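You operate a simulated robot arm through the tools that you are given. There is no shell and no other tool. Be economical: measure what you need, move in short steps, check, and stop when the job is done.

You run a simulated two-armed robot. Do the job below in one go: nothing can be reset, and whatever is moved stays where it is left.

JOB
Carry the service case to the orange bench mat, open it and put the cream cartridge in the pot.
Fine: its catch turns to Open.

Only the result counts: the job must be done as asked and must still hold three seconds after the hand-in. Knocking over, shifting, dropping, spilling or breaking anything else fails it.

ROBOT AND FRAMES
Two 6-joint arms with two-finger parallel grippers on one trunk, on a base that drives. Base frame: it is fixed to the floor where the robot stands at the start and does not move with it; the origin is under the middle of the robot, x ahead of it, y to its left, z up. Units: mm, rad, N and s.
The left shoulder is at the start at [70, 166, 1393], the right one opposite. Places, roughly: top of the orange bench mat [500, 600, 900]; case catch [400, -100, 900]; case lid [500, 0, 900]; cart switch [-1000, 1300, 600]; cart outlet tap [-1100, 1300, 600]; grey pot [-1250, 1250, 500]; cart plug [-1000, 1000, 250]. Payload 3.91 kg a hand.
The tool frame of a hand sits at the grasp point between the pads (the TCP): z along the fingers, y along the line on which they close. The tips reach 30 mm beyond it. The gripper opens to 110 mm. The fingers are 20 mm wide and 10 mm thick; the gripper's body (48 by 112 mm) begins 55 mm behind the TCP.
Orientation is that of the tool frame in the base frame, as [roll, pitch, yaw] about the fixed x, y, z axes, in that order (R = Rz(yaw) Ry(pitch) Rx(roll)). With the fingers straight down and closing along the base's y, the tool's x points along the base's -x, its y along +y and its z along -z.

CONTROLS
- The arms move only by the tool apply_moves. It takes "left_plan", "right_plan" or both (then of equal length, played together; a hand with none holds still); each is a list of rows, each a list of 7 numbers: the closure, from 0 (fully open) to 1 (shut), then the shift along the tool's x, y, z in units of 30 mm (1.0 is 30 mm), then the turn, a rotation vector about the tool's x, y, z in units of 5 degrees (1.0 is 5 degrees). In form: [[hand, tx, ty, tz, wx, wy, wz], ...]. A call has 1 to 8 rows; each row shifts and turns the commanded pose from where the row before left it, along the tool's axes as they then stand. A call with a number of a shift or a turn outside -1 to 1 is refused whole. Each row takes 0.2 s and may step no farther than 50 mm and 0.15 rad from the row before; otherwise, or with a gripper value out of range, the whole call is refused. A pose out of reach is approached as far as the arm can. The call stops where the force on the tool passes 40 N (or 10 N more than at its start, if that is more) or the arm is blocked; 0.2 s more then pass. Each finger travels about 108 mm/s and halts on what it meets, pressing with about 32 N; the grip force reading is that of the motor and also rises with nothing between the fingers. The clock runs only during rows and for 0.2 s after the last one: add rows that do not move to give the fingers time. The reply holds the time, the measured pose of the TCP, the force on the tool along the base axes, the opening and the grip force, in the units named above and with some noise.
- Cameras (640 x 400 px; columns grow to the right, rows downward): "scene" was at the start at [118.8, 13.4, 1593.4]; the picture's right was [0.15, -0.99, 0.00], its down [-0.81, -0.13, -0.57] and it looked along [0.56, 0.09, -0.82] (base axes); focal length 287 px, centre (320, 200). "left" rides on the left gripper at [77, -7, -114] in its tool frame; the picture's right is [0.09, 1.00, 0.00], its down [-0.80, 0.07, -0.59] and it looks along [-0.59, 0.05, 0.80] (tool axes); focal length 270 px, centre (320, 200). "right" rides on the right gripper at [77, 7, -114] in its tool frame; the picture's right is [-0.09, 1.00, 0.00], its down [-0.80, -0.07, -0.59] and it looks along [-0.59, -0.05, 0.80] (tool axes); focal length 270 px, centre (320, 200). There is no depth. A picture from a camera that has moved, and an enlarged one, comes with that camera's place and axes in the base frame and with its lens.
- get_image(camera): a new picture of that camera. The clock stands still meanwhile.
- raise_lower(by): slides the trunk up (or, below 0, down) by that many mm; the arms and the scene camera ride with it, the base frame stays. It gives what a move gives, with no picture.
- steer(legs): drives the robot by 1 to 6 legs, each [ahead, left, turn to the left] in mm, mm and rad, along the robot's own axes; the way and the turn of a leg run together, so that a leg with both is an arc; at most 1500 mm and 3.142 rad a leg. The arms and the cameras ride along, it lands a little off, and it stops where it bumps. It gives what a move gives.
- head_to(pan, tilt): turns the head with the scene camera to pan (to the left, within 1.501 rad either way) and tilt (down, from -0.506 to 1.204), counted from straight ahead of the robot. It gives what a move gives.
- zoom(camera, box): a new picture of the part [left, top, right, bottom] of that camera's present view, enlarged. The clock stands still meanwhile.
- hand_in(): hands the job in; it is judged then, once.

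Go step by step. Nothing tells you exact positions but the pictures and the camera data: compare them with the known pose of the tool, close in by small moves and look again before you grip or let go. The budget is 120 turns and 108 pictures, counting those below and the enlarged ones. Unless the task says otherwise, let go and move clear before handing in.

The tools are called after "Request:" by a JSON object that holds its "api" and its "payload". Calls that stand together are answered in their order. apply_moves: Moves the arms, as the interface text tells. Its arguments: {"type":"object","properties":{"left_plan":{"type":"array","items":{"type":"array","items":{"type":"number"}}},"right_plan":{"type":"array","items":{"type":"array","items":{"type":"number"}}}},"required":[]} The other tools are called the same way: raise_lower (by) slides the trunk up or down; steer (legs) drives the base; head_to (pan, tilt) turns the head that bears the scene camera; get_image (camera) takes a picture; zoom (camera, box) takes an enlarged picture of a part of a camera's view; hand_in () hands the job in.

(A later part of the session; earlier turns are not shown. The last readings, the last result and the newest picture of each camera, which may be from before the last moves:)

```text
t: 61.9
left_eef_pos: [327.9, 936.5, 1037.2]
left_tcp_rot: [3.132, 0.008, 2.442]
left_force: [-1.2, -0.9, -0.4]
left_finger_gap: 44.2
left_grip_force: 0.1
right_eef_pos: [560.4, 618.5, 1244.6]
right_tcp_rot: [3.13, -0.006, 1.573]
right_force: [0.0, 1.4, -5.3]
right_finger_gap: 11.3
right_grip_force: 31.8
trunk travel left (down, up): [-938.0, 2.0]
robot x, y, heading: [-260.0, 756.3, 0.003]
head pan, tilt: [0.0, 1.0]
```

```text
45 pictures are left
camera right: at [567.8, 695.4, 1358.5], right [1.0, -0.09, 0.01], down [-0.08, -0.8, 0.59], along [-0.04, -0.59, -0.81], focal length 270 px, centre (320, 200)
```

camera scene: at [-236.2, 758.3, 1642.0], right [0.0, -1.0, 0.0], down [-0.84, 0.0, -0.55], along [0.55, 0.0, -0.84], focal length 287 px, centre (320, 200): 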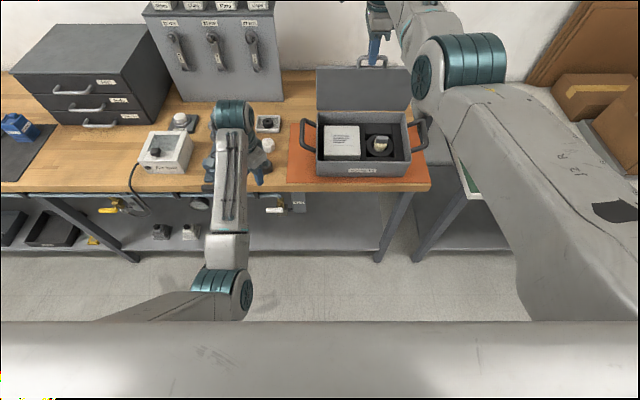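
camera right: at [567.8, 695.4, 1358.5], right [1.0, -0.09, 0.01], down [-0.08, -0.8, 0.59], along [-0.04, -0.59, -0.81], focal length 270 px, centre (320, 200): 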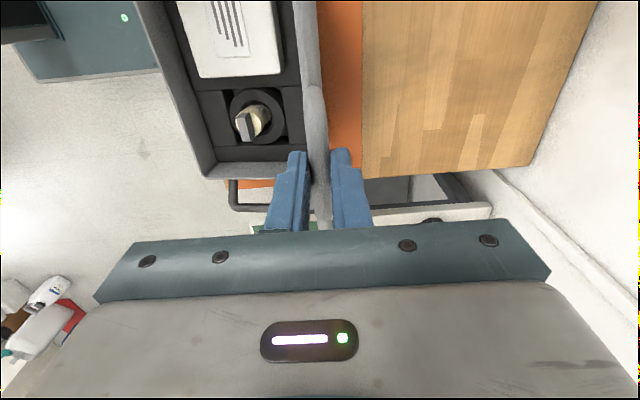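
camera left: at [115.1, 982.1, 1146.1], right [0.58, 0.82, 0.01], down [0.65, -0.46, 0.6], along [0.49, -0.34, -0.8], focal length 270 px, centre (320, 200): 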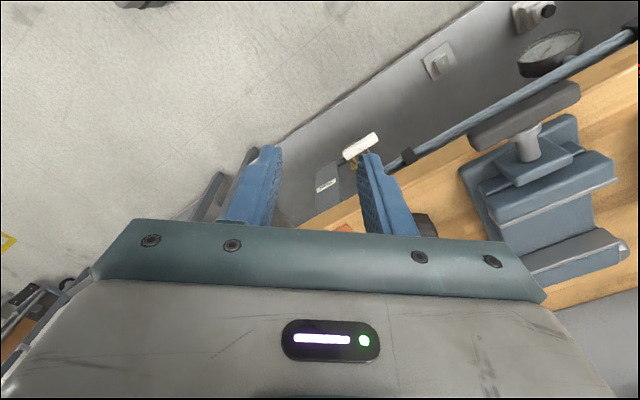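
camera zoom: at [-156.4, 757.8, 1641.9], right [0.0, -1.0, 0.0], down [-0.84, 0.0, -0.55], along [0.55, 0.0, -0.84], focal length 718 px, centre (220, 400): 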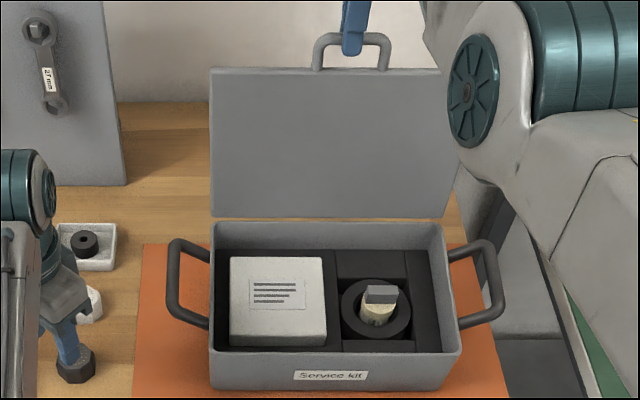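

The lid is vertical. I push on about 45 mm past vertical, so it rests open.

Request:
{"api": "steer", "payload": {"legs": [[40, 0, 0]]}}

Request:
{"api": "zoom", "payload": {"camera": "scene", "box": [270, 40, 450, 200]}}

```text
t: 62.8
left_eef_pos: [368.9, 935.8, 1035.3]
left_tcp_rot: [3.131, 0.006, 2.441]
left_force: [-0.8, 0.3, 0.6]
left_finger_gap: 44.1
left_grip_force: 0.0
right_eef_pos: [601.2, 618.9, 1242.9]
right_tcp_rot: [3.131, -0.006, 1.57]
right_force: [-2.5, -0.3, -7.1]
right_finger_gap: 11.3
right_grip_force: 32.6
trunk travel left (down, up): [-938.0, 2.0]
robot x, y, heading: [-226.4, 753.7, -0.005]
head pan, tilt: [0.0, 1.0]
```

```text
2.50 times, centred on (360, 120) of scene
camera zoom: at [-115.6, 756.9, 1641.6], right [0.0, -1.0, 0.0], down [-0.84, 0.0, -0.54], along [0.54, 0.0, -0.84], focal length 718 px, centre (220, 400)
```

zoom: 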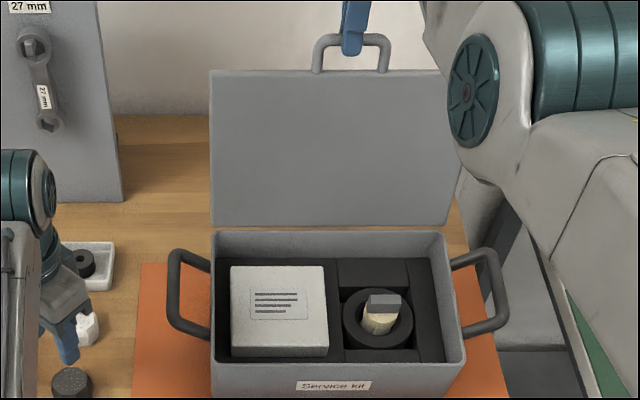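

Request:
{"api": "steer", "payload": {"legs": [[30, 0, 0]]}}

Request:
{"api": "zoom", "payload": {"camera": "scene", "box": [270, 40, 450, 200]}}

Request:
{"api": "get_image", "payload": {"camera": "right"}}

```text
t: 63.6
left_eef_pos: [397.9, 935.3, 1035.6]
left_tcp_rot: [3.131, 0.004, 2.442]
left_force: [-0.3, 1.1, 0.8]
left_finger_gap: 43.9
left_grip_force: 0.1
right_eef_pos: [629.9, 617.9, 1243.4]
right_tcp_rot: [3.131, -0.005, 1.571]
right_force: [-2.1, 0.0, -7.8]
right_finger_gap: 11.4
right_grip_force: 32.4
trunk travel left (down, up): [-938.0, 2.0]
robot x, y, heading: [-194.1, 754.3, -0.006]
head pan, tilt: [0.0, 1.0]
```

```text
2.50 times, centred on (360, 120) of scene
camera zoom: at [-86.1, 756.7, 1641.6], right [0.0, -1.0, 0.0], down [-0.84, 0.0, -0.54], along [0.54, 0.0, -0.84], focal length 718 px, centre (220, 400)
```

zoom: 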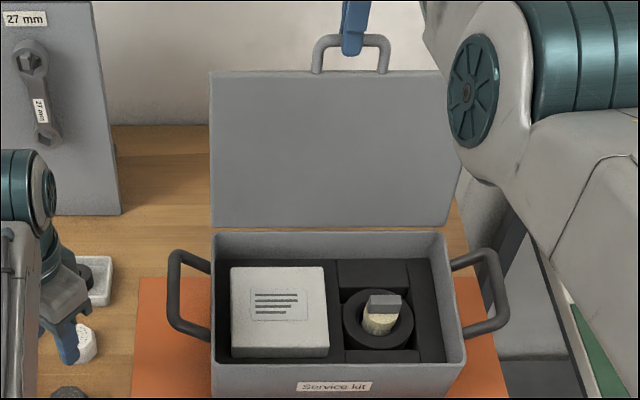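

```text
42 pictures are left
camera right: at [637.5, 693.9, 1357.1], right [1.0, -0.09, 0.01], down [-0.08, -0.8, 0.59], along [-0.04, -0.59, -0.81], focal length 270 px, centre (320, 200)
```

right: 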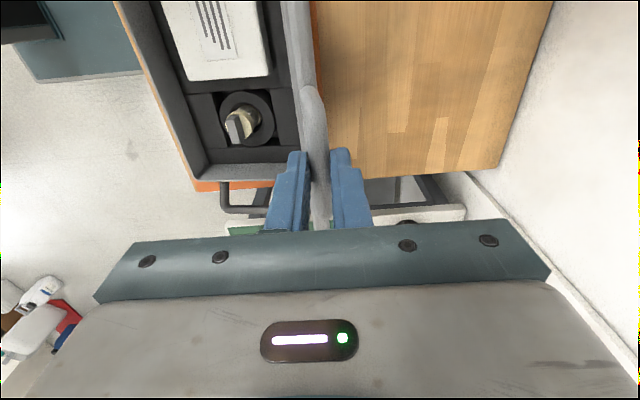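

The lid has reached its stop (just past vertical) and the case is centred on the mat. I release the handle and lift the hand away.

Request:
{"api": "apply_moves", "payload": {"right_plan": [[0.85, 0, 0, 0, 0, 0, 0], [0.7, 0, 0, 0, 0, 0, 0], [0.6, 0, 0, 0, 0, 0, 0], [0.6, 0, 0, -0.5, 0, 0, 0], [0.6, 0, 0, -0.7, 0, 0, 0]]}}

Request:
{"api": "zoom", "payload": {"camera": "scene", "box": [240, 30, 450, 220]}}

```text
t: 64.8
left_eef_pos: [401.9, 936.4, 1032.5]
left_tcp_rot: [3.136, 0.002, 2.441]
left_force: [-0.1, 0.1, 0.0]
left_finger_gap: 44.2
left_grip_force: 0.0
right_eef_pos: [634.7, 617.5, 1274.8]
right_tcp_rot: [3.137, -0.005, 1.57]
right_force: [-0.4, 0.0, -1.1]
right_finger_gap: 43.9
right_grip_force: 0.0
trunk travel left (down, up): [-938.0, 2.0]
robot x, y, heading: [-195.3, 754.1, -0.002]
head pan, tilt: [0.0, 1.0]
```

```text
2.11 times, centred on (345, 125) of scene
camera zoom: at [-79.2, 757.1, 1640.9], right [0.0, -1.0, 0.0], down [-0.84, 0.0, -0.54], along [0.54, 0.0, -0.84], focal length 605 px, centre (267, 358)
```

zoom: 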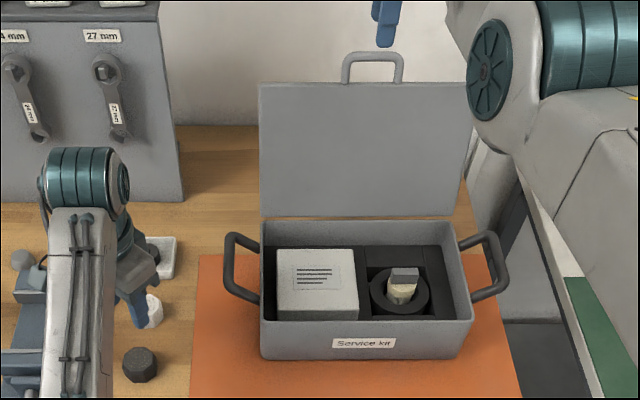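

The lid stays open by itself. Next is the cream cartridge in the ring holder (≈[490, 551]); it has a grey tab running along y, so the hand's present yaw suits it. I back off and look down at it.

Request:
{"api": "apply_moves", "payload": {"right_plan": [[0.4, 0, 0, -0.7, 0, 0, 0]]}}

Request:
{"api": "steer", "payload": {"legs": [[-80, 0, 0], [-80, 0, 0]]}}

Request:
{"api": "apply_moves", "payload": {"right_plan": [[0.4, -0.8, 0, 0.5, 0, 0, 0], [0.4, -0.8, 0, 1, 0, 0, 0], [0.4, -0.6, 0, 1, 0, 0, 0], [0.4, 0, 0, 1, 0, 0, 0], [0.4, 0, 0, 1, 0, 0, 0], [0.4, 0, 0, 1, 0, 0, 0], [0.4, 0, 0, 1, 0, 0, 0]]}}

Request:
{"api": "get_image", "payload": {"camera": "right"}}

```text
t: 65.2
left_eef_pos: [403.8, 936.9, 1031.4]
left_tcp_rot: [3.134, 0.001, 2.442]
left_force: [-0.8, 1.1, 0.0]
left_finger_gap: 44.4
left_grip_force: 0.1
right_eef_pos: [637.1, 617.8, 1296.1]
right_tcp_rot: [3.136, -0.005, 1.57]
right_force: [0.5, 0.0, 0.1]
right_finger_gap: 65.9
right_grip_force: 0.1
trunk travel left (down, up): [-938.0, 2.0]
robot x, y, heading: [-196.8, 752.6, 0.0]
head pan, tilt: [0.0, 1.0]
```

```text
t: 66.9
left_eef_pos: [259.0, 936.6, 1024.7]
left_tcp_rot: [-3.141, -0.008, 2.44]
left_force: [0.3, 0.1, -0.8]
left_finger_gap: 44.0
left_grip_force: 0.1
right_eef_pos: [495.8, 617.9, 1284.6]
right_tcp_rot: [-3.134, -0.006, 1.572]
right_force: [1.4, 0.0, -0.3]
right_finger_gap: 66.1
right_grip_force: 0.0
trunk travel left (down, up): [-938.0, 2.0]
robot x, y, heading: [-350.3, 755.6, -0.002]
head pan, tilt: [0.0, 1.0]
```

```text
t: 68.5
left_eef_pos: [246.4, 936.4, 1032.9]
left_tcp_rot: [3.134, 0.002, 2.44]
left_force: [-0.5, -0.1, 0.6]
left_finger_gap: 43.9
left_grip_force: 0.0
right_eef_pos: [469.8, 554.3, 1103.0]
right_tcp_rot: [3.137, -0.005, 1.571]
right_force: [0.5, 0.5, 0.8]
right_finger_gap: 66.2
right_grip_force: 0.0
right hand out of reach, approached as far as the arm can: row 7
trunk travel left (down, up): [-938.0, 2.0]
robot x, y, heading: [-352.6, 755.2, -0.005]
head pan, tilt: [0.0, 1.0]
```

```text
40 pictures are left
camera right: at [477.9, 628.8, 1216.4], right [1.0, -0.09, 0.01], down [-0.07, -0.8, 0.59], along [-0.05, -0.59, -0.81], focal length 270 px, centre (320, 200)
```

right: 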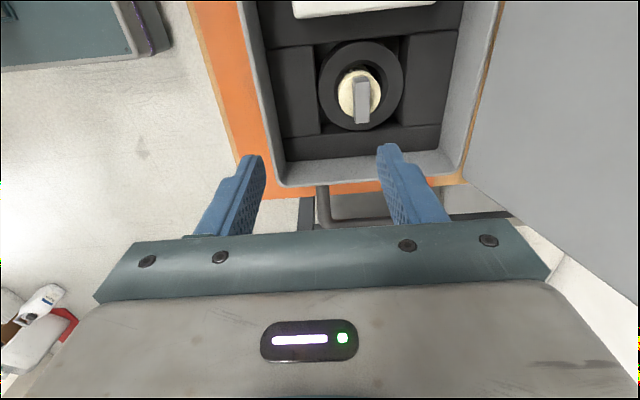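

The cartridge tab is at ≈[514, 552], aligned along y. The case sits ~35 mm too far back on the mat, so first I'll grip its front wall at mid-width and draw it forward gently.

Request:
{"api": "apply_moves", "payload": {"right_plan": [[0.6, 0.6, -0.75, 0, 0, 0, 0], [0.6, 0.6, -0.75, 0.5, 0, 0, 0], [0.6, 0, 0, 1, 0, 0, 0], [0.6, 0, 0, 1, 0, 0, 0], [0.6, 0, 0, 0.7, 0, 0, 0]]}}

Request:
{"api": "get_image", "payload": {"camera": "right"}}

```text
t: 69.7
left_eef_pos: [247.3, 937.7, 1031.7]
left_tcp_rot: [3.134, 0.001, 2.439]
left_force: [0.3, 0.1, 1.0]
left_finger_gap: 44.0
left_grip_force: 0.1
right_eef_pos: [427.4, 588.3, 1008.3]
right_tcp_rot: [3.14, -0.004, 1.572]
right_force: [0.7, 0.2, -0.8]
right_finger_gap: 43.8
right_grip_force: 0.0
trunk travel left (down, up): [-938.0, 2.0]
robot x, y, heading: [-349.9, 755.0, -0.007]
head pan, tilt: [0.0, 1.0]
```

```text
39 pictures are left
camera right: at [435.5, 664.3, 1121.8], right [1.0, -0.09, 0.0], down [-0.07, -0.8, 0.59], along [-0.05, -0.59, -0.81], focal length 270 px, centre (320, 200)
```

right: 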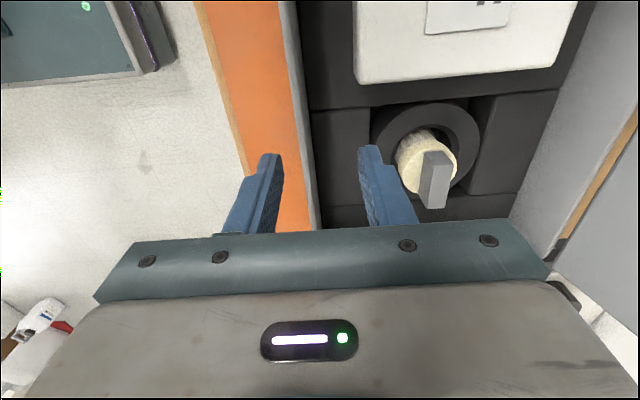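

Request:
{"api": "apply_moves", "payload": {"right_plan": [[0.7, 0, -0.4, 0.3, 0, 0, 0], [0.7, 0, 0, 0.5, 0, 0, 0], [0.7, 0, 0, 0.4, 0, 0, 0]]}}

Request:
{"api": "get_image", "payload": {"camera": "right"}}

```text
t: 70.5
left_eef_pos: [247.9, 936.6, 1031.7]
left_tcp_rot: [3.136, 0.002, 2.441]
left_force: [0.6, 0.5, -0.4]
left_finger_gap: 43.8
left_grip_force: 0.1
right_eef_pos: [414.9, 588.0, 969.4]
right_tcp_rot: [3.138, -0.007, 1.57]
right_force: [0.8, 0.5, 0.3]
right_finger_gap: 33.0
right_grip_force: 0.1
trunk travel left (down, up): [-938.0, 2.0]
robot x, y, heading: [-353.4, 754.8, -0.004]
head pan, tilt: [0.0, 1.0]
```

```text
38 pictures are left
camera right: at [423.0, 664.3, 1084.1], right [1.0, -0.09, 0.0], down [-0.07, -0.8, 0.59], along [-0.05, -0.59, -0.81], focal length 270 px, centre (320, 200)
```

right: 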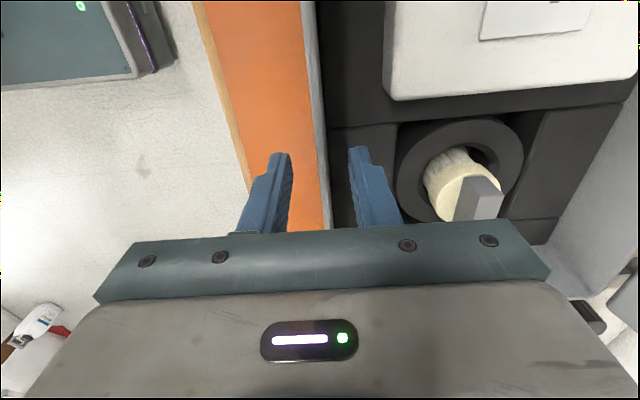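

Request:
{"api": "apply_moves", "payload": {"right_plan": [[0.7, 0, 0.05, 0.2, 0, 0, 0], [1, 0, 0, 0, 0, 0, 0], [1, 0, 0, 0, 0, 0, 0], [1, 0, 0, 0, 0, 0, 0]]}}

Request:
{"api": "zoom", "payload": {"camera": "scene", "box": [240, 30, 450, 220]}}

```text
t: 71.5
left_eef_pos: [248.4, 936.9, 1032.0]
left_tcp_rot: [3.135, 0.002, 2.439]
left_force: [0.4, -0.7, 0.2]
left_finger_gap: 44.2
left_grip_force: 0.0
right_eef_pos: [416.8, 588.1, 964.4]
right_tcp_rot: [3.138, -0.005, 1.571]
right_force: [2.6, 0.8, 1.6]
right_finger_gap: 4.6
right_grip_force: 32.2
trunk travel left (down, up): [-938.0, 2.0]
robot x, y, heading: [-353.7, 755.3, -0.0]
head pan, tilt: [0.0, 1.0]
```

```text
2.11 times, centred on (345, 125) of scene
camera zoom: at [-233.7, 757.4, 1640.8], right [0.0, -1.0, 0.0], down [-0.84, 0.0, -0.54], along [0.54, 0.0, -0.84], focal length 605 px, centre (267, 358)
```

zoom: 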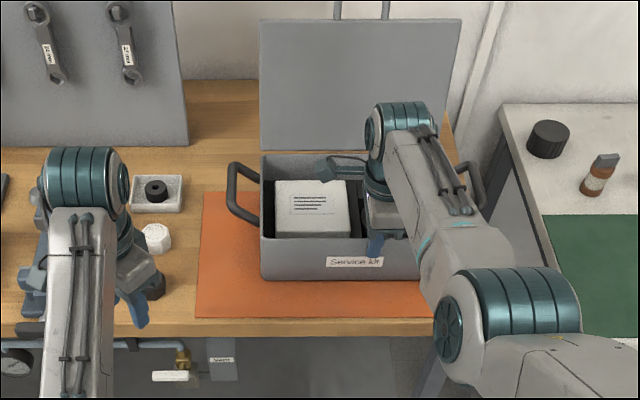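

The wall is gripped (4.6 mm). I draw the case forward slowly by about 36 mm.

Request:
{"api": "apply_moves", "payload": {"right_plan": [[1, 0, -0.15, 0, 0, 0, 0], [1, 0, -0.25, 0, 0, 0, 0], [1, 0, -0.25, 0, 0, 0, 0], [1, 0, -0.25, 0, 0, 0, 0], [1, 0, -0.2, 0, 0, 0, 0], [1, 0, -0.1, 0, 0, 0, 0]]}}

Request:
{"api": "zoom", "payload": {"camera": "scene", "box": [240, 30, 450, 220]}}

```text
t: 72.9
left_eef_pos: [248.3, 936.6, 1031.2]
left_tcp_rot: [3.134, 0.002, 2.441]
left_force: [-0.4, 0.3, -0.2]
left_finger_gap: 43.9
left_grip_force: 0.0
right_eef_pos: [381.8, 587.7, 964.3]
right_tcp_rot: [3.136, -0.007, 1.571]
right_force: [13.3, 0.4, 12.0]
right_finger_gap: 5.1
right_grip_force: 32.2
trunk travel left (down, up): [-938.0, 2.0]
robot x, y, heading: [-348.1, 755.2, -0.01]
head pan, tilt: [0.0, 1.0]
```

```text
2.11 times, centred on (345, 125) of scene
camera zoom: at [-232.7, 758.1, 1640.9], right [0.0, -1.0, 0.0], down [-0.84, 0.0, -0.54], along [0.54, 0.0, -0.84], focal length 605 px, centre (267, 358)
```

zoom: 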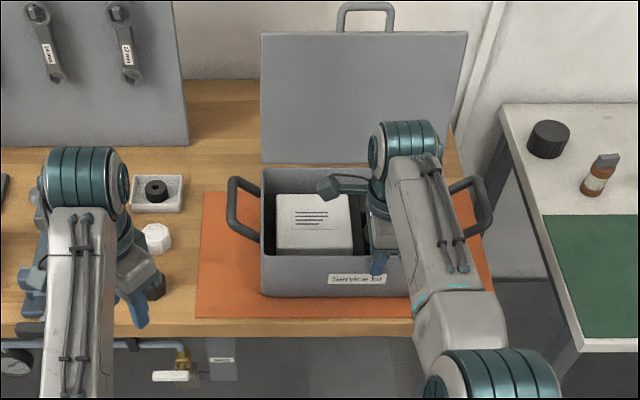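

The case is centred on the mat again. Release, rise, and go above the cartridge tab (≈[478, 556, 958]).

Request:
{"api": "apply_moves", "payload": {"right_plan": [[0.85, 0, 0, 0, 0, 0, 0], [0.7, 0, 0, 0, 0, 0, 0], [0.7, 0, 0, -1, 0, 0, 0], [0.65, 0, 0, -1, 0, 0, 0], [0.65, -0.4, 1, 0, 0, 0, 0], [0.65, -0.4, 1, 0, 0, 0, 0], [0.65, -0.3, 1, 0, 0, 0, 0]]}}

Request:
{"api": "get_image", "payload": {"camera": "right"}}

```text
t: 74.5
left_eef_pos: [245.4, 937.5, 1032.0]
left_tcp_rot: [3.135, 0.002, 2.44]
left_force: [-0.1, -0.1, 1.3]
left_finger_gap: 44.1
left_grip_force: 0.0
right_eef_pos: [453.4, 555.8, 1027.8]
right_tcp_rot: [3.137, -0.005, 1.572]
right_force: [0.5, 0.7, 1.2]
right_finger_gap: 38.4
right_grip_force: 0.2
right hand out of reach, approached as far as the arm can: row 7
trunk travel left (down, up): [-938.0, 2.0]
robot x, y, heading: [-356.8, 754.9, -0.004]
head pan, tilt: [0.0, 1.0]
```

```text
35 pictures are left
camera right: at [461.0, 631.5, 1140.9], right [1.0, -0.09, 0.0], down [-0.07, -0.8, 0.59], along [-0.05, -0.59, -0.81], focal length 270 px, centre (320, 200)
```

right: 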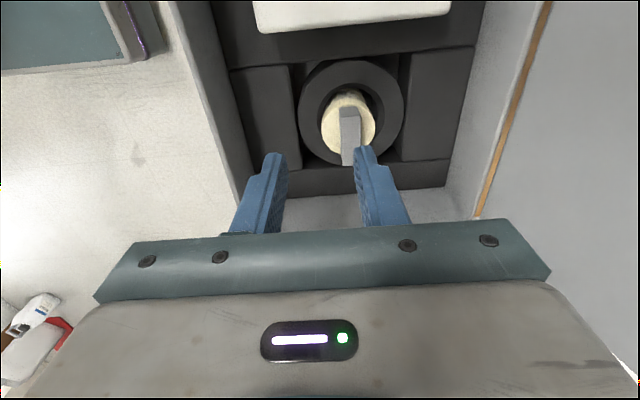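

The arm is at its far limit here, so I nudge the base forward 30 mm and descend beside the tab.

Request:
{"api": "steer", "payload": {"legs": [[30, 0, 0]]}}

Request:
{"api": "apply_moves", "payload": {"right_plan": [[0.65, -0.1, -0.15, 0.4, 0, 0, 0], [0.65, 0, 0, 0.5, 0, 0, 0]]}}

Request:
{"api": "get_image", "payload": {"camera": "right"}}

```text
t: 75.3
left_eef_pos: [269.4, 935.5, 1036.1]
left_tcp_rot: [3.13, 0.007, 2.439]
left_force: [-0.9, 0.1, 0.2]
left_finger_gap: 44.1
left_grip_force: 0.0
right_eef_pos: [476.5, 555.6, 1031.9]
right_tcp_rot: [3.132, -0.006, 1.57]
right_force: [0.1, 1.2, 0.2]
right_finger_gap: 38.6
right_grip_force: 0.0
trunk travel left (down, up): [-938.0, 2.0]
robot x, y, heading: [-321.4, 755.4, -0.006]
head pan, tilt: [0.0, 1.0]
```

```text
t: 75.9
left_eef_pos: [275.2, 936.2, 1032.7]
left_tcp_rot: [3.132, 0.003, 2.442]
left_force: [0.2, 0.6, -0.2]
left_finger_gap: 43.9
left_grip_force: 0.1
right_eef_pos: [473.7, 552.4, 1001.7]
right_tcp_rot: [3.135, -0.007, 1.571]
right_force: [-0.3, 0.3, 0.5]
right_finger_gap: 38.4
right_grip_force: 0.1
trunk travel left (down, up): [-938.0, 2.0]
robot x, y, heading: [-322.6, 759.6, -0.004]
head pan, tilt: [0.0, 1.0]
```

```text
34 pictures are left
camera right: at [481.1, 628.3, 1116.2], right [1.0, -0.09, 0.01], down [-0.07, -0.8, 0.59], along [-0.05, -0.59, -0.81], focal length 270 px, centre (320, 200)
```

right: 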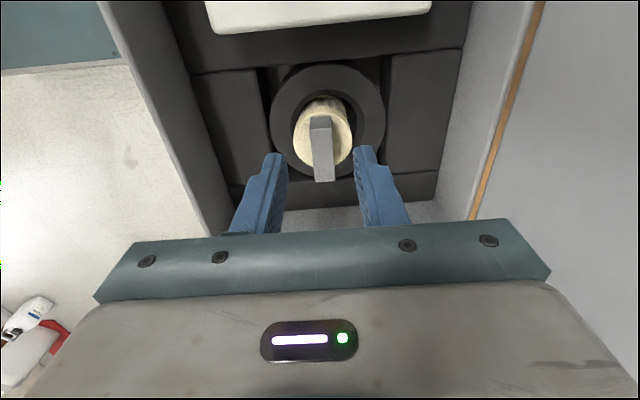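

Request:
{"api": "apply_moves", "payload": {"right_plan": [[0.65, -0.15, 0.07, 0.4, 0, 0, 0], [0.65, 0, 0, 0.5, 0, 0, 0]]}}

Request:
{"api": "get_image", "payload": {"camera": "right"}}

```text
t: 76.5
left_eef_pos: [276.9, 936.0, 1031.6]
left_tcp_rot: [3.134, 0.003, 2.44]
left_force: [-0.4, 0.2, 0.0]
left_finger_gap: 44.2
left_grip_force: 0.0
right_eef_pos: [467.6, 547.9, 978.2]
right_tcp_rot: [3.135, -0.005, 1.57]
right_force: [0.0, -0.1, -0.2]
right_finger_gap: 38.9
right_grip_force: 0.0
right hand out of reach, approached as far as the arm can: row 1
trunk travel left (down, up): [-938.0, 2.0]
robot x, y, heading: [-323.3, 755.1, -0.003]
head pan, tilt: [0.0, 1.0]
```

```text
33 pictures are left
camera right: at [475.4, 624.0, 1091.9], right [1.0, -0.09, 0.0], down [-0.07, -0.8, 0.59], along [-0.05, -0.59, -0.81], focal length 270 px, centre (320, 200)
```

right: 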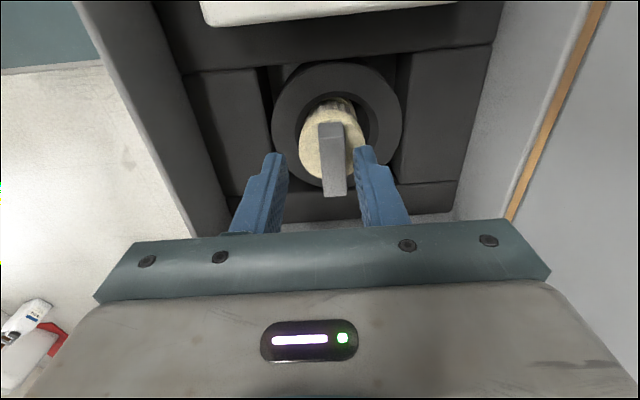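

Again at the reach limit; I rise a bit, drive 40 mm closer, re-aim at [476, 547] and check.

Request:
{"api": "apply_moves", "payload": {"right_plan": [[0.65, 0, 0, -0.9, 0, 0, 0]]}}

Request:
{"api": "steer", "payload": {"legs": [[45, 0, 0]]}}

Request:
{"api": "apply_moves", "payload": {"right_plan": [[0.65, 0, -0.6, 0, 0, 0, 0], [0.65, 0, -0.6, 0, 0, 0, 0]]}}

```text
t: 76.9
left_eef_pos: [276.7, 937.3, 1031.4]
left_tcp_rot: [3.136, 0.001, 2.441]
left_force: [1.0, -0.6, -0.4]
left_finger_gap: 43.9
left_grip_force: 0.1
right_eef_pos: [475.6, 547.9, 1002.0]
right_tcp_rot: [3.14, -0.006, 1.57]
right_force: [0.1, -0.4, -0.1]
right_finger_gap: 38.4
right_grip_force: 0.0
right hand out of reach, approached as far as the arm can: row 1
trunk travel left (down, up): [-938.0, 2.0]
robot x, y, heading: [-316.4, 754.1, -0.003]
head pan, tilt: [0.0, 1.0]
```

```text
t: 77.8
left_eef_pos: [312.3, 937.2, 1037.3]
left_tcp_rot: [3.13, 0.009, 2.442]
left_force: [0.6, 0.7, 1.3]
left_finger_gap: 44.0
left_grip_force: 0.2
right_eef_pos: [513.1, 548.9, 1010.5]
right_tcp_rot: [3.129, -0.005, 1.571]
right_force: [-0.6, 0.2, 0.7]
right_finger_gap: 38.4
right_grip_force: 0.0
trunk travel left (down, up): [-938.0, 2.0]
robot x, y, heading: [-276.8, 753.9, -0.001]
head pan, tilt: [0.0, 1.0]
```

```text
t: 78.4
left_eef_pos: [318.2, 936.3, 1033.2]
left_tcp_rot: [3.132, 0.005, 2.438]
left_force: [0.4, 0.3, 0.5]
left_finger_gap: 43.8
left_grip_force: 0.0
right_eef_pos: [514.8, 549.8, 995.8]
right_tcp_rot: [3.138, -0.004, 1.573]
right_force: [-1.1, 0.6, 0.8]
right_finger_gap: 38.6
right_grip_force: 0.0
right hand out of reach, approached as far as the arm can: row 1, 2
trunk travel left (down, up): [-938.0, 2.0]
robot x, y, heading: [-280.0, 755.6, -0.0]
head pan, tilt: [0.0, 1.0]
```

The limit depends on lateral offset; I'll rise, shift the base right 55 mm and back 30 mm so the cartridge lies straight ahead of the right shoulder.

Request:
{"api": "apply_moves", "payload": {"right_plan": [[0.65, 0, 0, -0.5, 0, 0, 0]]}}

Request:
{"api": "steer", "payload": {"legs": [[-35, -55, 0]]}}

Request:
{"api": "apply_moves", "payload": {"right_plan": [[0.65, 0.9, 0, 0, 0, 0, 0], [0.65, 0.9, 0, 0, 0, 0, 0]]}}

```text
t: 78.8
left_eef_pos: [322.0, 935.8, 1031.2]
left_tcp_rot: [3.138, -0.001, 2.441]
left_force: [0.1, 0.6, 0.2]
left_finger_gap: 43.8
left_grip_force: 0.1
right_eef_pos: [524.0, 549.5, 1006.1]
right_tcp_rot: [-3.139, -0.006, 1.569]
right_force: [0.2, -0.4, 0.8]
right_finger_gap: 38.5
right_grip_force: 0.0
right hand out of reach, approached as far as the arm can: row 1
trunk travel left (down, up): [-938.0, 2.0]
robot x, y, heading: [-277.0, 752.8, -0.006]
head pan, tilt: [0.0, 1.0]
```

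```text
t: 79.8
left_eef_pos: [289.0, 889.0, 1029.2]
left_tcp_rot: [3.141, 0.002, 2.442]
left_force: [-0.4, 0.7, 0.4]
left_finger_gap: 43.8
left_grip_force: 0.1
right_eef_pos: [489.9, 501.2, 1004.8]
right_tcp_rot: [-3.138, -0.001, 1.572]
right_force: [0.9, 1.1, 0.5]
right_finger_gap: 38.9
right_grip_force: 0.0
trunk travel left (down, up): [-938.0, 2.0]
robot x, y, heading: [-312.8, 703.4, -0.007]
head pan, tilt: [0.0, 1.0]
```

```text
t: 80.4
left_eef_pos: [287.3, 887.5, 1030.2]
left_tcp_rot: [3.139, 0.002, 2.441]
left_force: [-0.5, 0.2, -0.3]
left_finger_gap: 44.0
left_grip_force: 0.0
right_eef_pos: [481.5, 553.1, 1009.8]
right_tcp_rot: [3.14, -0.002, 1.572]
right_force: [0.5, 0.0, 0.2]
right_finger_gap: 38.6
right_grip_force: 0.0
right hand out of reach, approached as far as the arm can: row 2
trunk travel left (down, up): [-938.0, 2.0]
robot x, y, heading: [-314.6, 699.2, -0.003]
head pan, tilt: [0.0, 1.0]
```

It seems the arm is stretched straight (a singular pose), so inward commands stall. I'll pull the hand well inward for several rows to re-bend the elbow.

Request:
{"api": "apply_moves", "payload": {"right_plan": [[0.65, 0, -0.8, 0, 0, 0, 0], [0.65, 0, -0.8, 0, 0, 0, 0], [0.65, 0, -0.8, 0, 0, 0, 0], [0.65, 0, -0.8, 0, 0, 0, 0]]}}

Request:
{"api": "get_image", "payload": {"camera": "scene"}}

```text
t: 81.4
left_eef_pos: [284.8, 882.6, 1033.0]
left_tcp_rot: [3.131, 0.002, 2.441]
left_force: [0.0, -0.6, -0.3]
left_finger_gap: 43.9
left_grip_force: 0.0
right_eef_pos: [382.1, 547.2, 1012.3]
right_tcp_rot: [3.141, -0.007, 1.572]
right_force: [-0.1, 0.2, 0.7]
right_finger_gap: 38.5
right_grip_force: 0.0
trunk travel left (down, up): [-938.0, 2.0]
robot x, y, heading: [-313.4, 699.0, -0.001]
head pan, tilt: [0.0, 1.0]
```

```text
32 pictures are left
camera scene: at [-197.6, 701.7, 1641.1], right [0.0, -1.0, 0.0], down [-0.84, 0.0, -0.54], along [0.54, 0.0, -0.84], focal length 287 px, centre (320, 200)
```

scene: 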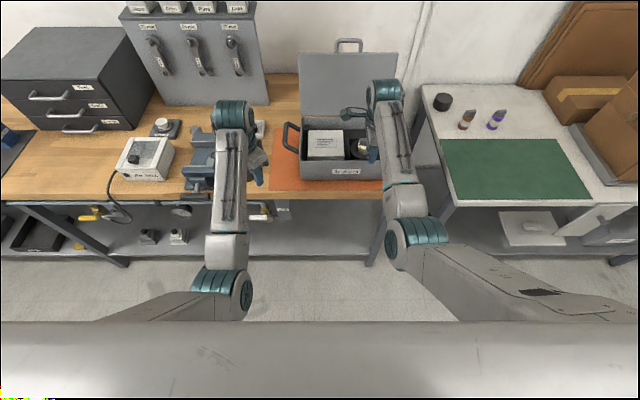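

The arm is bent again. Now I drive forward 95 mm to bring the hand over the tab.

Request:
{"api": "steer", "payload": {"legs": [[95, 0, 0]]}}

Request:
{"api": "apply_moves", "payload": {"right_plan": [[0.65, 0, 0, 0.3, 0, 0, 0]]}}

Request:
{"api": "get_image", "payload": {"camera": "right"}}

```text
t: 82.5
left_eef_pos: [374.9, 882.0, 1034.9]
left_tcp_rot: [3.13, 0.006, 2.441]
left_force: [0.3, 0.1, -0.2]
left_finger_gap: 44.0
left_grip_force: 0.0
right_eef_pos: [472.9, 546.9, 1014.3]
right_tcp_rot: [3.136, -0.006, 1.574]
right_force: [-0.4, -0.1, 0.0]
right_finger_gap: 38.4
right_grip_force: 0.1
trunk travel left (down, up): [-938.0, 2.0]
robot x, y, heading: [-217.0, 700.5, 0.002]
head pan, tilt: [0.0, 1.0]
```

```text
t: 82.9
left_eef_pos: [378.8, 882.2, 1032.0]
left_tcp_rot: [3.135, 0.001, 2.441]
left_force: [0.4, 0.0, 0.0]
left_finger_gap: 44.1
left_grip_force: 0.0
right_eef_pos: [476.8, 548.3, 1003.4]
right_tcp_rot: [-3.14, -0.004, 1.573]
right_force: [-0.1, 0.3, -0.3]
right_finger_gap: 38.6
right_grip_force: 0.0
trunk travel left (down, up): [-938.0, 2.0]
robot x, y, heading: [-220.7, 702.7, 0.0]
head pan, tilt: [0.0, 1.0]
```

```text
31 pictures are left
camera right: at [485.2, 624.0, 1116.7], right [1.0, -0.09, 0.0], down [-0.07, -0.8, 0.59], along [-0.05, -0.59, -0.81], focal length 270 px, centre (320, 200)
```

right: 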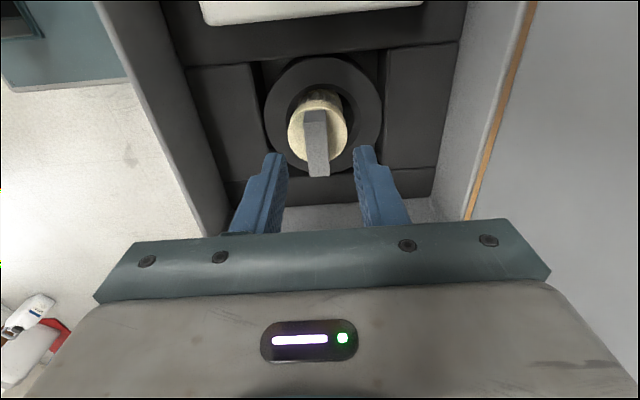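

Request:
{"api": "apply_moves", "payload": {"right_plan": [[0.65, 0, 0, 0.55, 0, 0, 0], [0.65, 0, 0, 0.5, 0, 0, 0]]}}

Request:
{"api": "get_image", "payload": {"camera": "right"}}

```text
t: 83.5
left_eef_pos: [380.2, 882.6, 1031.9]
left_tcp_rot: [3.135, -0.001, 2.441]
left_force: [-0.3, -0.7, -0.8]
left_finger_gap: 43.9
left_grip_force: 0.1
right_eef_pos: [477.5, 547.6, 970.7]
right_tcp_rot: [-3.142, -0.007, 1.573]
right_force: [0.4, -0.7, 1.0]
right_finger_gap: 38.5
right_grip_force: 0.1
trunk travel left (down, up): [-938.0, 2.0]
robot x, y, heading: [-219.2, 702.4, 0.005]
head pan, tilt: [0.0, 1.0]
```

```text
30 pictures are left
camera right: at [486.1, 623.7, 1084.7], right [1.0, -0.09, 0.0], down [-0.07, -0.8, 0.59], along [-0.05, -0.59, -0.81], focal length 270 px, centre (320, 200)
```

right: 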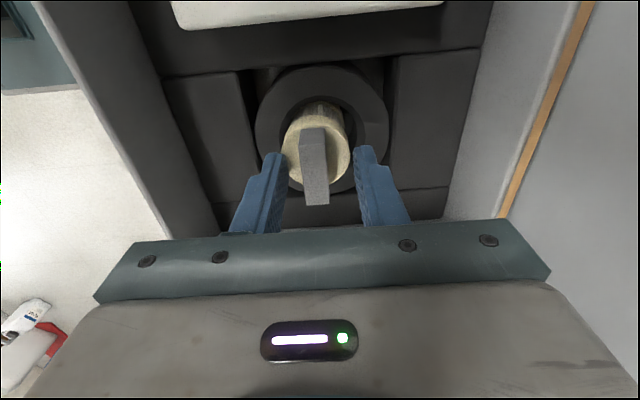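

Tab top is ≈ z 955; fingertips at 941 straddle it. Lower 3 mm more and close.

Request:
{"api": "apply_moves", "payload": {"right_plan": [[0.65, 0, 0, 0.1, 0, 0, 0], [0.8, 0, 0, 0, 0, 0, 0], [1, 0, 0, 0, 0, 0, 0], [1, 0, 0, 0, 0, 0, 0], [1, 0, 0, 0, 0, 0, 0]]}}

Request:
{"api": "apply_moves", "payload": {"right_plan": [[1, 0, 0, -0.5, 0, 0, 0], [1, 0, 0, -0.8, 0, 0, 0], [1, 0, 0, -0.8, 0, 0, 0]]}}

Request:
{"api": "get_image", "payload": {"camera": "right"}}

```text
t: 84.7
left_eef_pos: [379.4, 882.3, 1031.9]
left_tcp_rot: [3.135, 0.001, 2.44]
left_force: [-0.4, 0.2, 0.8]
left_finger_gap: 43.7
left_grip_force: 0.0
right_eef_pos: [477.9, 547.7, 969.6]
right_tcp_rot: [3.14, -0.006, 1.574]
right_force: [2.0, -0.2, 7.3]
right_finger_gap: 13.4
right_grip_force: 32.1
trunk travel left (down, up): [-938.0, 2.0]
robot x, y, heading: [-219.9, 698.7, -0.004]
head pan, tilt: [0.0, 1.0]
```

```text
t: 85.5
left_eef_pos: [378.2, 882.3, 1032.3]
left_tcp_rot: [3.135, 0.001, 2.441]
left_force: [0.4, -0.1, -0.3]
left_finger_gap: 43.9
left_grip_force: 0.0
right_eef_pos: [478.5, 546.5, 1030.1]
right_tcp_rot: [3.141, -0.003, 1.572]
right_force: [-0.3, 1.4, -0.9]
right_finger_gap: 13.0
right_grip_force: 31.2
trunk travel left (down, up): [-938.0, 2.0]
robot x, y, heading: [-222.4, 701.9, -0.004]
head pan, tilt: [0.0, 1.0]
```

```text
29 pictures are left
camera right: at [485.3, 622.2, 1144.8], right [1.0, -0.09, 0.0], down [-0.07, -0.8, 0.59], along [-0.05, -0.59, -0.81], focal length 270 px, centre (320, 200)
```

right: 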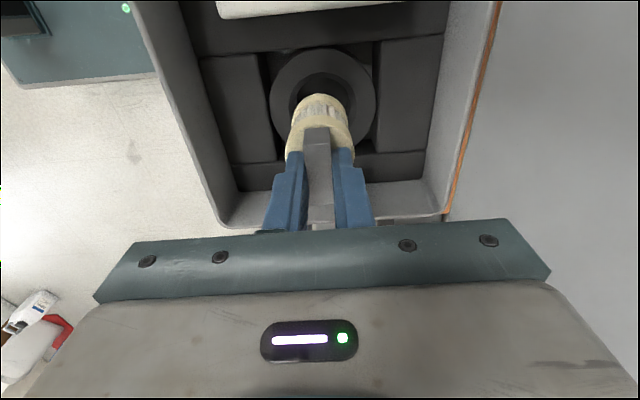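

Cartridge in hand. I raise it, back away from the bench, and look toward the cart.

Request:
{"api": "apply_moves", "payload": {"right_plan": [[1, 0, 0, -0.8, 0, 0, 0], [1, 0, 0, -0.8, 0, 0, 0]]}}

Request:
{"api": "steer", "payload": {"legs": [[-100, 0, 0], [-150, 0, 0]]}}

Request:
{"api": "head_to", "payload": {"pan": 1.5, "tilt": 0.75}}

Request:
{"api": "get_image", "payload": {"camera": "scene"}}

```text
t: 86.1
left_eef_pos: [378.3, 882.6, 1031.2]
left_tcp_rot: [3.134, 0.0, 2.441]
left_force: [-0.3, 0.2, -0.1]
left_finger_gap: 44.3
left_grip_force: 0.0
right_eef_pos: [478.2, 545.3, 1079.9]
right_tcp_rot: [3.141, -0.005, 1.573]
right_force: [-0.5, -1.1, -1.7]
right_finger_gap: 12.6
right_grip_force: 32.4
trunk travel left (down, up): [-938.0, 2.0]
robot x, y, heading: [-218.0, 701.2, -0.005]
head pan, tilt: [0.0, 1.0]
```

```text
t: 88.4
left_eef_pos: [127.1, 880.9, 1032.5]
left_tcp_rot: [3.134, 0.001, 2.438]
left_force: [-0.8, 0.3, 0.0]
left_finger_gap: 44.2
left_grip_force: 0.1
right_eef_pos: [226.0, 543.7, 1079.6]
right_tcp_rot: [3.141, -0.005, 1.571]
right_force: [-0.5, -0.5, -0.5]
right_finger_gap: 13.1
right_grip_force: 31.9
trunk travel left (down, up): [-938.0, 2.0]
robot x, y, heading: [-473.7, 702.1, -0.01]
head pan, tilt: [0.0, 1.0]
stopped in leg 2: the robot was blocked; the commanded pose is now the measured one
```

```text
t: 90.0
left_eef_pos: [128.4, 882.0, 1032.9]
left_tcp_rot: [3.133, 0.002, 2.439]
left_force: [-0.2, 0.1, 0.1]
left_finger_gap: 44.0
left_grip_force: 0.1
right_eef_pos: [226.9, 544.0, 1079.0]
right_tcp_rot: [3.141, -0.006, 1.57]
right_force: [0.6, -1.3, 0.1]
right_finger_gap: 13.4
right_grip_force: 32.2
trunk travel left (down, up): [-938.0, 2.0]
robot x, y, heading: [-470.7, 700.8, -0.005]
head pan, tilt: [1.499, 0.75]
```

```text
28 pictures are left
camera scene: at [-415.8, 785.8, 1660.0], right [1.0, -0.08, 0.0], down [-0.05, -0.68, -0.73], along [0.06, 0.73, -0.68], focal length 287 px, centre (320, 200)
```

scene: 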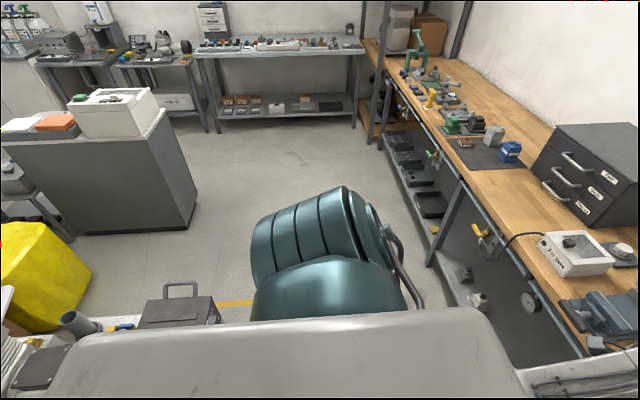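

The base touched something behind; I'll ease forward slightly and zoom on the cart, where a grey open cylinder (the pot) shows near ≈[-1280, 1330, 600].

Request:
{"api": "steer", "payload": {"legs": [[60, 0, 0]]}}

Request:
{"api": "zoom", "payload": {"camera": "scene", "box": [0, 200, 260, 400]}}

```text
t: 91.0
left_eef_pos: [177.2, 880.0, 1036.5]
left_tcp_rot: [3.13, 0.007, 2.437]
left_force: [-1.0, 0.5, 1.0]
left_finger_gap: 44.0
left_grip_force: 0.0
right_eef_pos: [275.1, 542.2, 1085.2]
right_tcp_rot: [3.133, -0.005, 1.565]
right_force: [-1.0, -0.8, -1.0]
right_finger_gap: 12.9
right_grip_force: 32.3
trunk travel left (down, up): [-938.0, 2.0]
robot x, y, heading: [-413.6, 703.5, -0.006]
head pan, tilt: [1.499, 0.75]
```

```text
2.00 times, centred on (130, 300) of scene
camera zoom: at [-372.0, 785.4, 1660.6], right [1.0, -0.08, 0.01], down [-0.05, -0.68, -0.73], along [0.06, 0.73, -0.68], focal length 575 px, centre (700, 0)
```

zoom: 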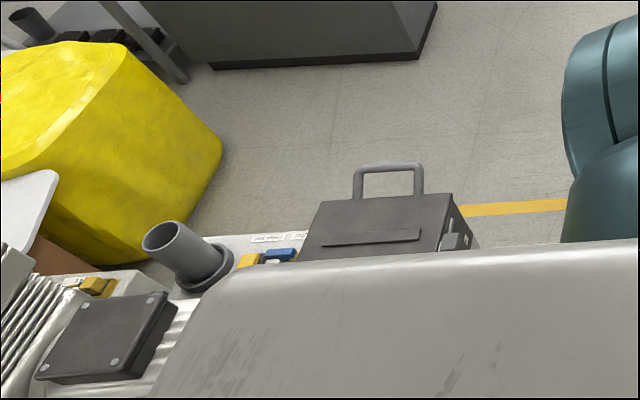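

Plan: turn left in place, drive up the clear floor (+y) to y≈1900, go round to the far side of the cart, and face it (−y) with the pot ahead. I do it in stages.

Request:
{"api": "steer", "payload": {"legs": [[50, 0, 0], [0, 0, 0.785], [0, 0, 0.785]]}}

Request:
{"api": "get_image", "payload": {"camera": "scene"}}

```text
t: 96.0
left_eef_pos: [-545.2, 1299.2, 1031.9]
left_tcp_rot: [3.135, 0.0, -2.272]
left_force: [-0.9, -0.7, -0.7]
left_finger_gap: 43.9
left_grip_force: 0.1
right_eef_pos: [-206.5, 1398.6, 1079.1]
right_tcp_rot: [-3.141, -0.006, -3.14]
right_force: [-0.7, 0.9, -1.1]
right_finger_gap: 12.6
right_grip_force: 32.2
trunk travel left (down, up): [-938.0, 2.0]
robot x, y, heading: [-365.2, 702.2, 1.566]
head pan, tilt: [1.499, 0.75]
```

```text
26 pictures are left
camera scene: at [-447.6, 759.5, 1660.0], right [0.07, 1.0, 0.0], down [0.68, -0.05, -0.73], along [-0.73, 0.05, -0.68], focal length 287 px, centre (320, 200)
```

scene: 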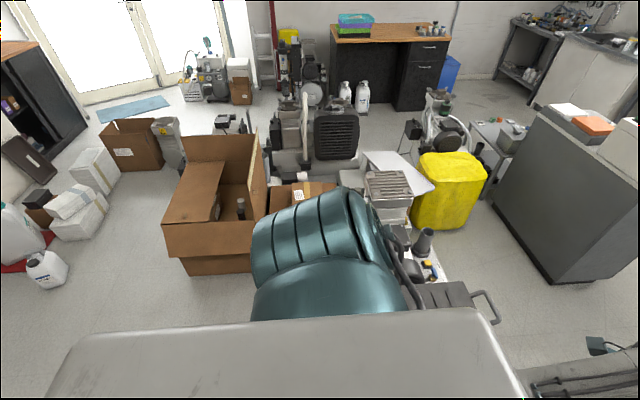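

Clear floor lies north of the cart. I drive up to y≈1975, turn to face −y, then strafe along toward the pot (hands are above everything at z≥1000).

Request:
{"api": "steer", "payload": {"legs": [[635, 0, 0], [635, 0, 0], [0, 0, 0.785], [0, 0, 0.785], [0, 0, 0.785], [0, 0, 0.785]]}}

Request:
{"api": "head_to", "payload": {"pan": -0.5, "tilt": 0.8}}

Request:
{"api": "get_image", "payload": {"camera": "scene"}}

```text
t: 111.0
left_eef_pos: [-184.2, 1378.5, 1032.1]
left_tcp_rot: [3.136, 0.0, 0.868]
left_force: [-0.4, -0.1, -0.5]
left_finger_gap: 43.9
left_grip_force: 0.1
right_eef_pos: [-521.4, 1279.4, 1078.1]
right_tcp_rot: [3.141, -0.006, 0.001]
right_force: [-0.8, -0.1, -1.0]
right_finger_gap: 13.2
right_grip_force: 31.5
trunk travel left (down, up): [-938.0, 2.0]
robot x, y, heading: [-364.2, 1975.7, -1.574]
head pan, tilt: [1.499, 0.75]
```

```text
t: 112.9
left_eef_pos: [-183.3, 1378.2, 1032.8]
left_tcp_rot: [3.135, 0.003, 0.868]
left_force: [-0.5, -0.5, 0.1]
left_finger_gap: 43.9
left_grip_force: 0.0
right_eef_pos: [-521.4, 1279.5, 1078.9]
right_tcp_rot: [3.141, -0.007, 0.0]
right_force: [-0.4, 0.7, -1.3]
right_finger_gap: 13.1
right_grip_force: 31.9
trunk travel left (down, up): [-938.0, 2.0]
robot x, y, heading: [-362.7, 1978.0, -1.57]
head pan, tilt: [-0.499, 0.799]
```

```text
25 pictures are left
camera scene: at [-405.5, 1858.3, 1656.0], right [-0.88, 0.48, 0.0], down [0.35, 0.63, -0.7], along [-0.34, -0.61, -0.72], focal length 287 px, centre (320, 200)
```

scene: 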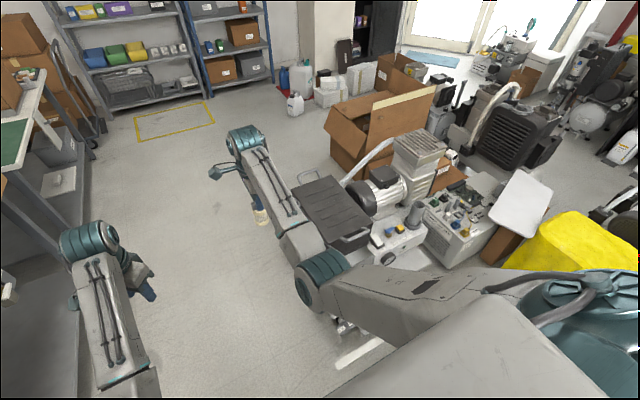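

Request:
{"api": "zoom", "payload": {"camera": "scene", "box": [340, 140, 500, 270]}}

```text
3.08 times, centred on (420, 205) of scene
camera zoom: at [-405.5, 1858.3, 1656.0], right [-0.88, 0.48, 0.0], down [0.35, 0.63, -0.7], along [-0.34, -0.61, -0.72], focal length 884 px, centre (12, 185)
```

zoom: 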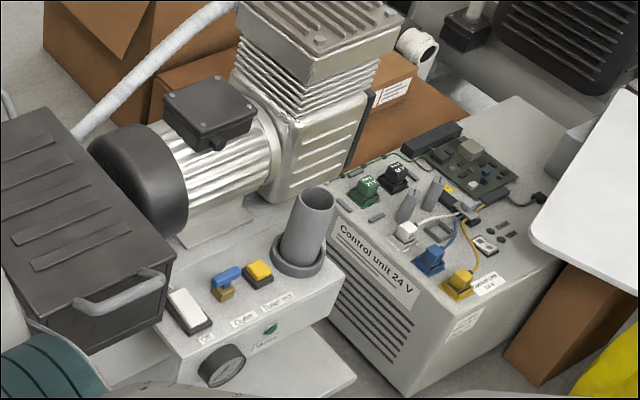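

The pot is the grey open cylinder on the cart's panel; triangulated rim centre ≈[-1250, 1282, 681]. I move the left hand out of the way to the side, then strafe right about 728 mm.

Request:
{"api": "apply_moves", "payload": {"left_plan": [[0.6, 0.72, 0.85, 0, 0, 0, 0], [0.6, 0.72, 0.85, 0, 0, 0, 0], [0.6, 0.72, 0.85, 0, 0, 0, 0], [0.6, 0.72, 0.85, 0, 0, 0, 0], [0.6, 0.72, 0.85, 0, 0, 0, 0], [0.6, 0.72, 0.85, 0, 0, 0, 0]]}}

Request:
{"api": "steer", "payload": {"legs": [[0, -350, 0], [0, -378, 0]]}}

Request:
{"api": "head_to", "payload": {"pan": -0.15, "tilt": 0.95}}

Request:
{"api": "get_image", "payload": {"camera": "scene"}}

Request:
{"api": "get_image", "payload": {"camera": "right"}}

```text
t: 114.3
left_eef_pos: [18.9, 1375.8, 1029.2]
left_tcp_rot: [3.135, 0.002, 0.867]
left_force: [0.3, -0.8, -1.0]
left_finger_gap: 44.0
left_grip_force: 0.0
left hand out of reach, approached as far as the arm can: row 2
right_eef_pos: [-520.0, 1278.9, 1079.3]
right_tcp_rot: [-3.141, -0.003, -0.002]
right_force: [0.4, -0.4, -0.6]
right_finger_gap: 13.1
right_grip_force: 32.0
trunk travel left (down, up): [-938.0, 2.0]
robot x, y, heading: [-361.3, 1978.2, -1.574]
head pan, tilt: [-0.499, 0.799]
```

```text
t: 118.6
left_eef_pos: [-705.7, 1380.9, 1027.2]
left_tcp_rot: [3.137, 0.001, 0.864]
left_force: [-0.6, -0.3, -1.6]
left_finger_gap: 44.0
left_grip_force: 0.2
right_eef_pos: [-1244.2, 1286.4, 1078.3]
right_tcp_rot: [-3.141, -0.005, -0.004]
right_force: [1.6, -0.1, -1.5]
right_finger_gap: 13.1
right_grip_force: 32.0
trunk travel left (down, up): [-938.0, 2.0]
robot x, y, heading: [-1085.7, 1986.1, -1.578]
head pan, tilt: [-0.499, 0.799]
```

```text
t: 119.4
left_eef_pos: [-707.5, 1380.4, 1030.0]
left_tcp_rot: [3.135, 0.0, 0.865]
left_force: [0.0, 0.1, -0.6]
left_finger_gap: 44.0
left_grip_force: 0.1
right_eef_pos: [-1248.2, 1285.6, 1079.4]
right_tcp_rot: [3.141, -0.007, -0.005]
right_force: [-0.1, -0.3, -0.6]
right_finger_gap: 12.9
right_grip_force: 32.0
trunk travel left (down, up): [-938.0, 2.0]
robot x, y, heading: [-1088.0, 1984.5, -1.58]
head pan, tilt: [-0.15, 0.949]
```

```text
23 pictures are left
camera scene: at [-1103.1, 1863.3, 1644.5], right [-0.99, 0.16, 0.0], down [0.13, 0.8, -0.58], along [-0.09, -0.57, -0.81], focal length 287 px, centre (320, 200)
```

scene: 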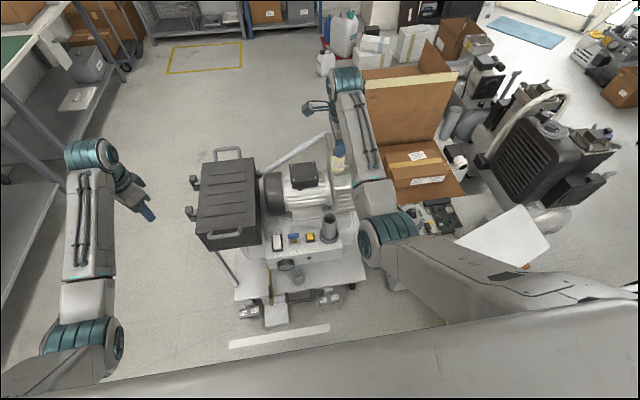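

```text
22 pictures are left
camera right: at [-1170.4, 1279.0, 1193.0], right [-0.09, -1.0, 0.0], down [-0.8, 0.07, 0.59], along [-0.59, 0.05, -0.81], focal length 270 px, centre (320, 200)
```

right: 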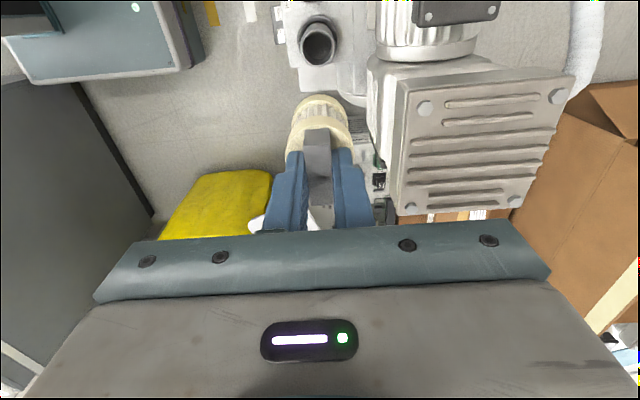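

Refined pot rim: ≈[-1221, 1284, ~700]. The compressor motor sits just beyond on the −y side (~20 mm clear of the gripper body). I shift the hand +27 mm in x and lower the trunk 220 mm, then look.

Request:
{"api": "apply_moves", "payload": {"right_plan": [[1, 0.45, 0, 0, 0, 0, 0], [1, 0.45, 0, 0, 0, 0, 0]]}}

Request:
{"api": "raise_lower", "payload": {"by": -220}}

Request:
{"api": "get_image", "payload": {"camera": "right"}}

Request:
{"api": "zoom", "payload": {"camera": "scene", "box": [240, 80, 440, 280]}}

```text
t: 120.0
left_eef_pos: [-706.8, 1380.7, 1029.3]
left_tcp_rot: [3.134, 0.0, 0.863]
left_force: [-0.1, -0.8, -0.9]
left_finger_gap: 44.1
left_grip_force: 0.0
right_eef_pos: [-1217.9, 1286.3, 1078.8]
right_tcp_rot: [3.141, -0.004, -0.004]
right_force: [0.7, -0.2, -1.0]
right_finger_gap: 13.2
right_grip_force: 31.7
trunk travel left (down, up): [-938.0, 2.0]
robot x, y, heading: [-1090.4, 1981.5, -1.581]
head pan, tilt: [-0.15, 0.949]
```

```text
t: 122.3
left_eef_pos: [-707.3, 1381.6, 809.4]
left_tcp_rot: [3.137, 0.001, 0.864]
left_force: [-0.3, 0.3, -0.3]
left_finger_gap: 44.1
left_grip_force: 0.1
right_eef_pos: [-1220.7, 1285.4, 859.1]
right_tcp_rot: [3.14, -0.004, -0.005]
right_force: [0.2, -0.1, -0.5]
right_finger_gap: 13.1
right_grip_force: 32.6
trunk travel left (down, up): [-718.0, 222.0]
robot x, y, heading: [-1087.8, 1978.6, -1.58]
head pan, tilt: [-0.15, 0.949]
```

```text
21 pictures are left
camera right: at [-1142.0, 1278.4, 973.3], right [-0.09, -1.0, 0.0], down [-0.8, 0.07, 0.59], along [-0.59, 0.05, -0.81], focal length 270 px, centre (320, 200)
```

right: 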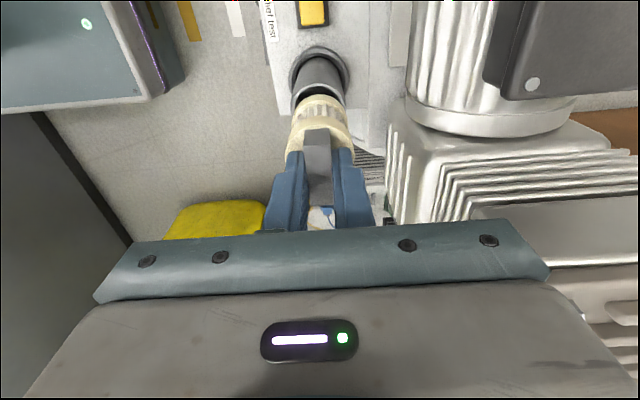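

```text
2.00 times, centred on (340, 180) of scene
camera zoom: at [-1102.0, 1863.5, 1424.5], right [-0.99, 0.16, 0.0], down [0.13, 0.8, -0.58], along [-0.09, -0.57, -0.81], focal length 575 px, centre (280, 240)
```

zoom: 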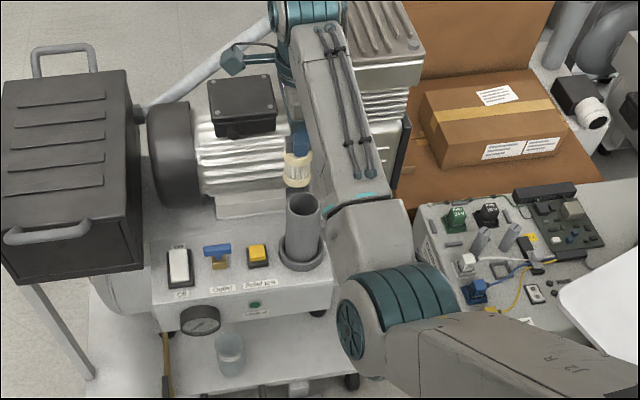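

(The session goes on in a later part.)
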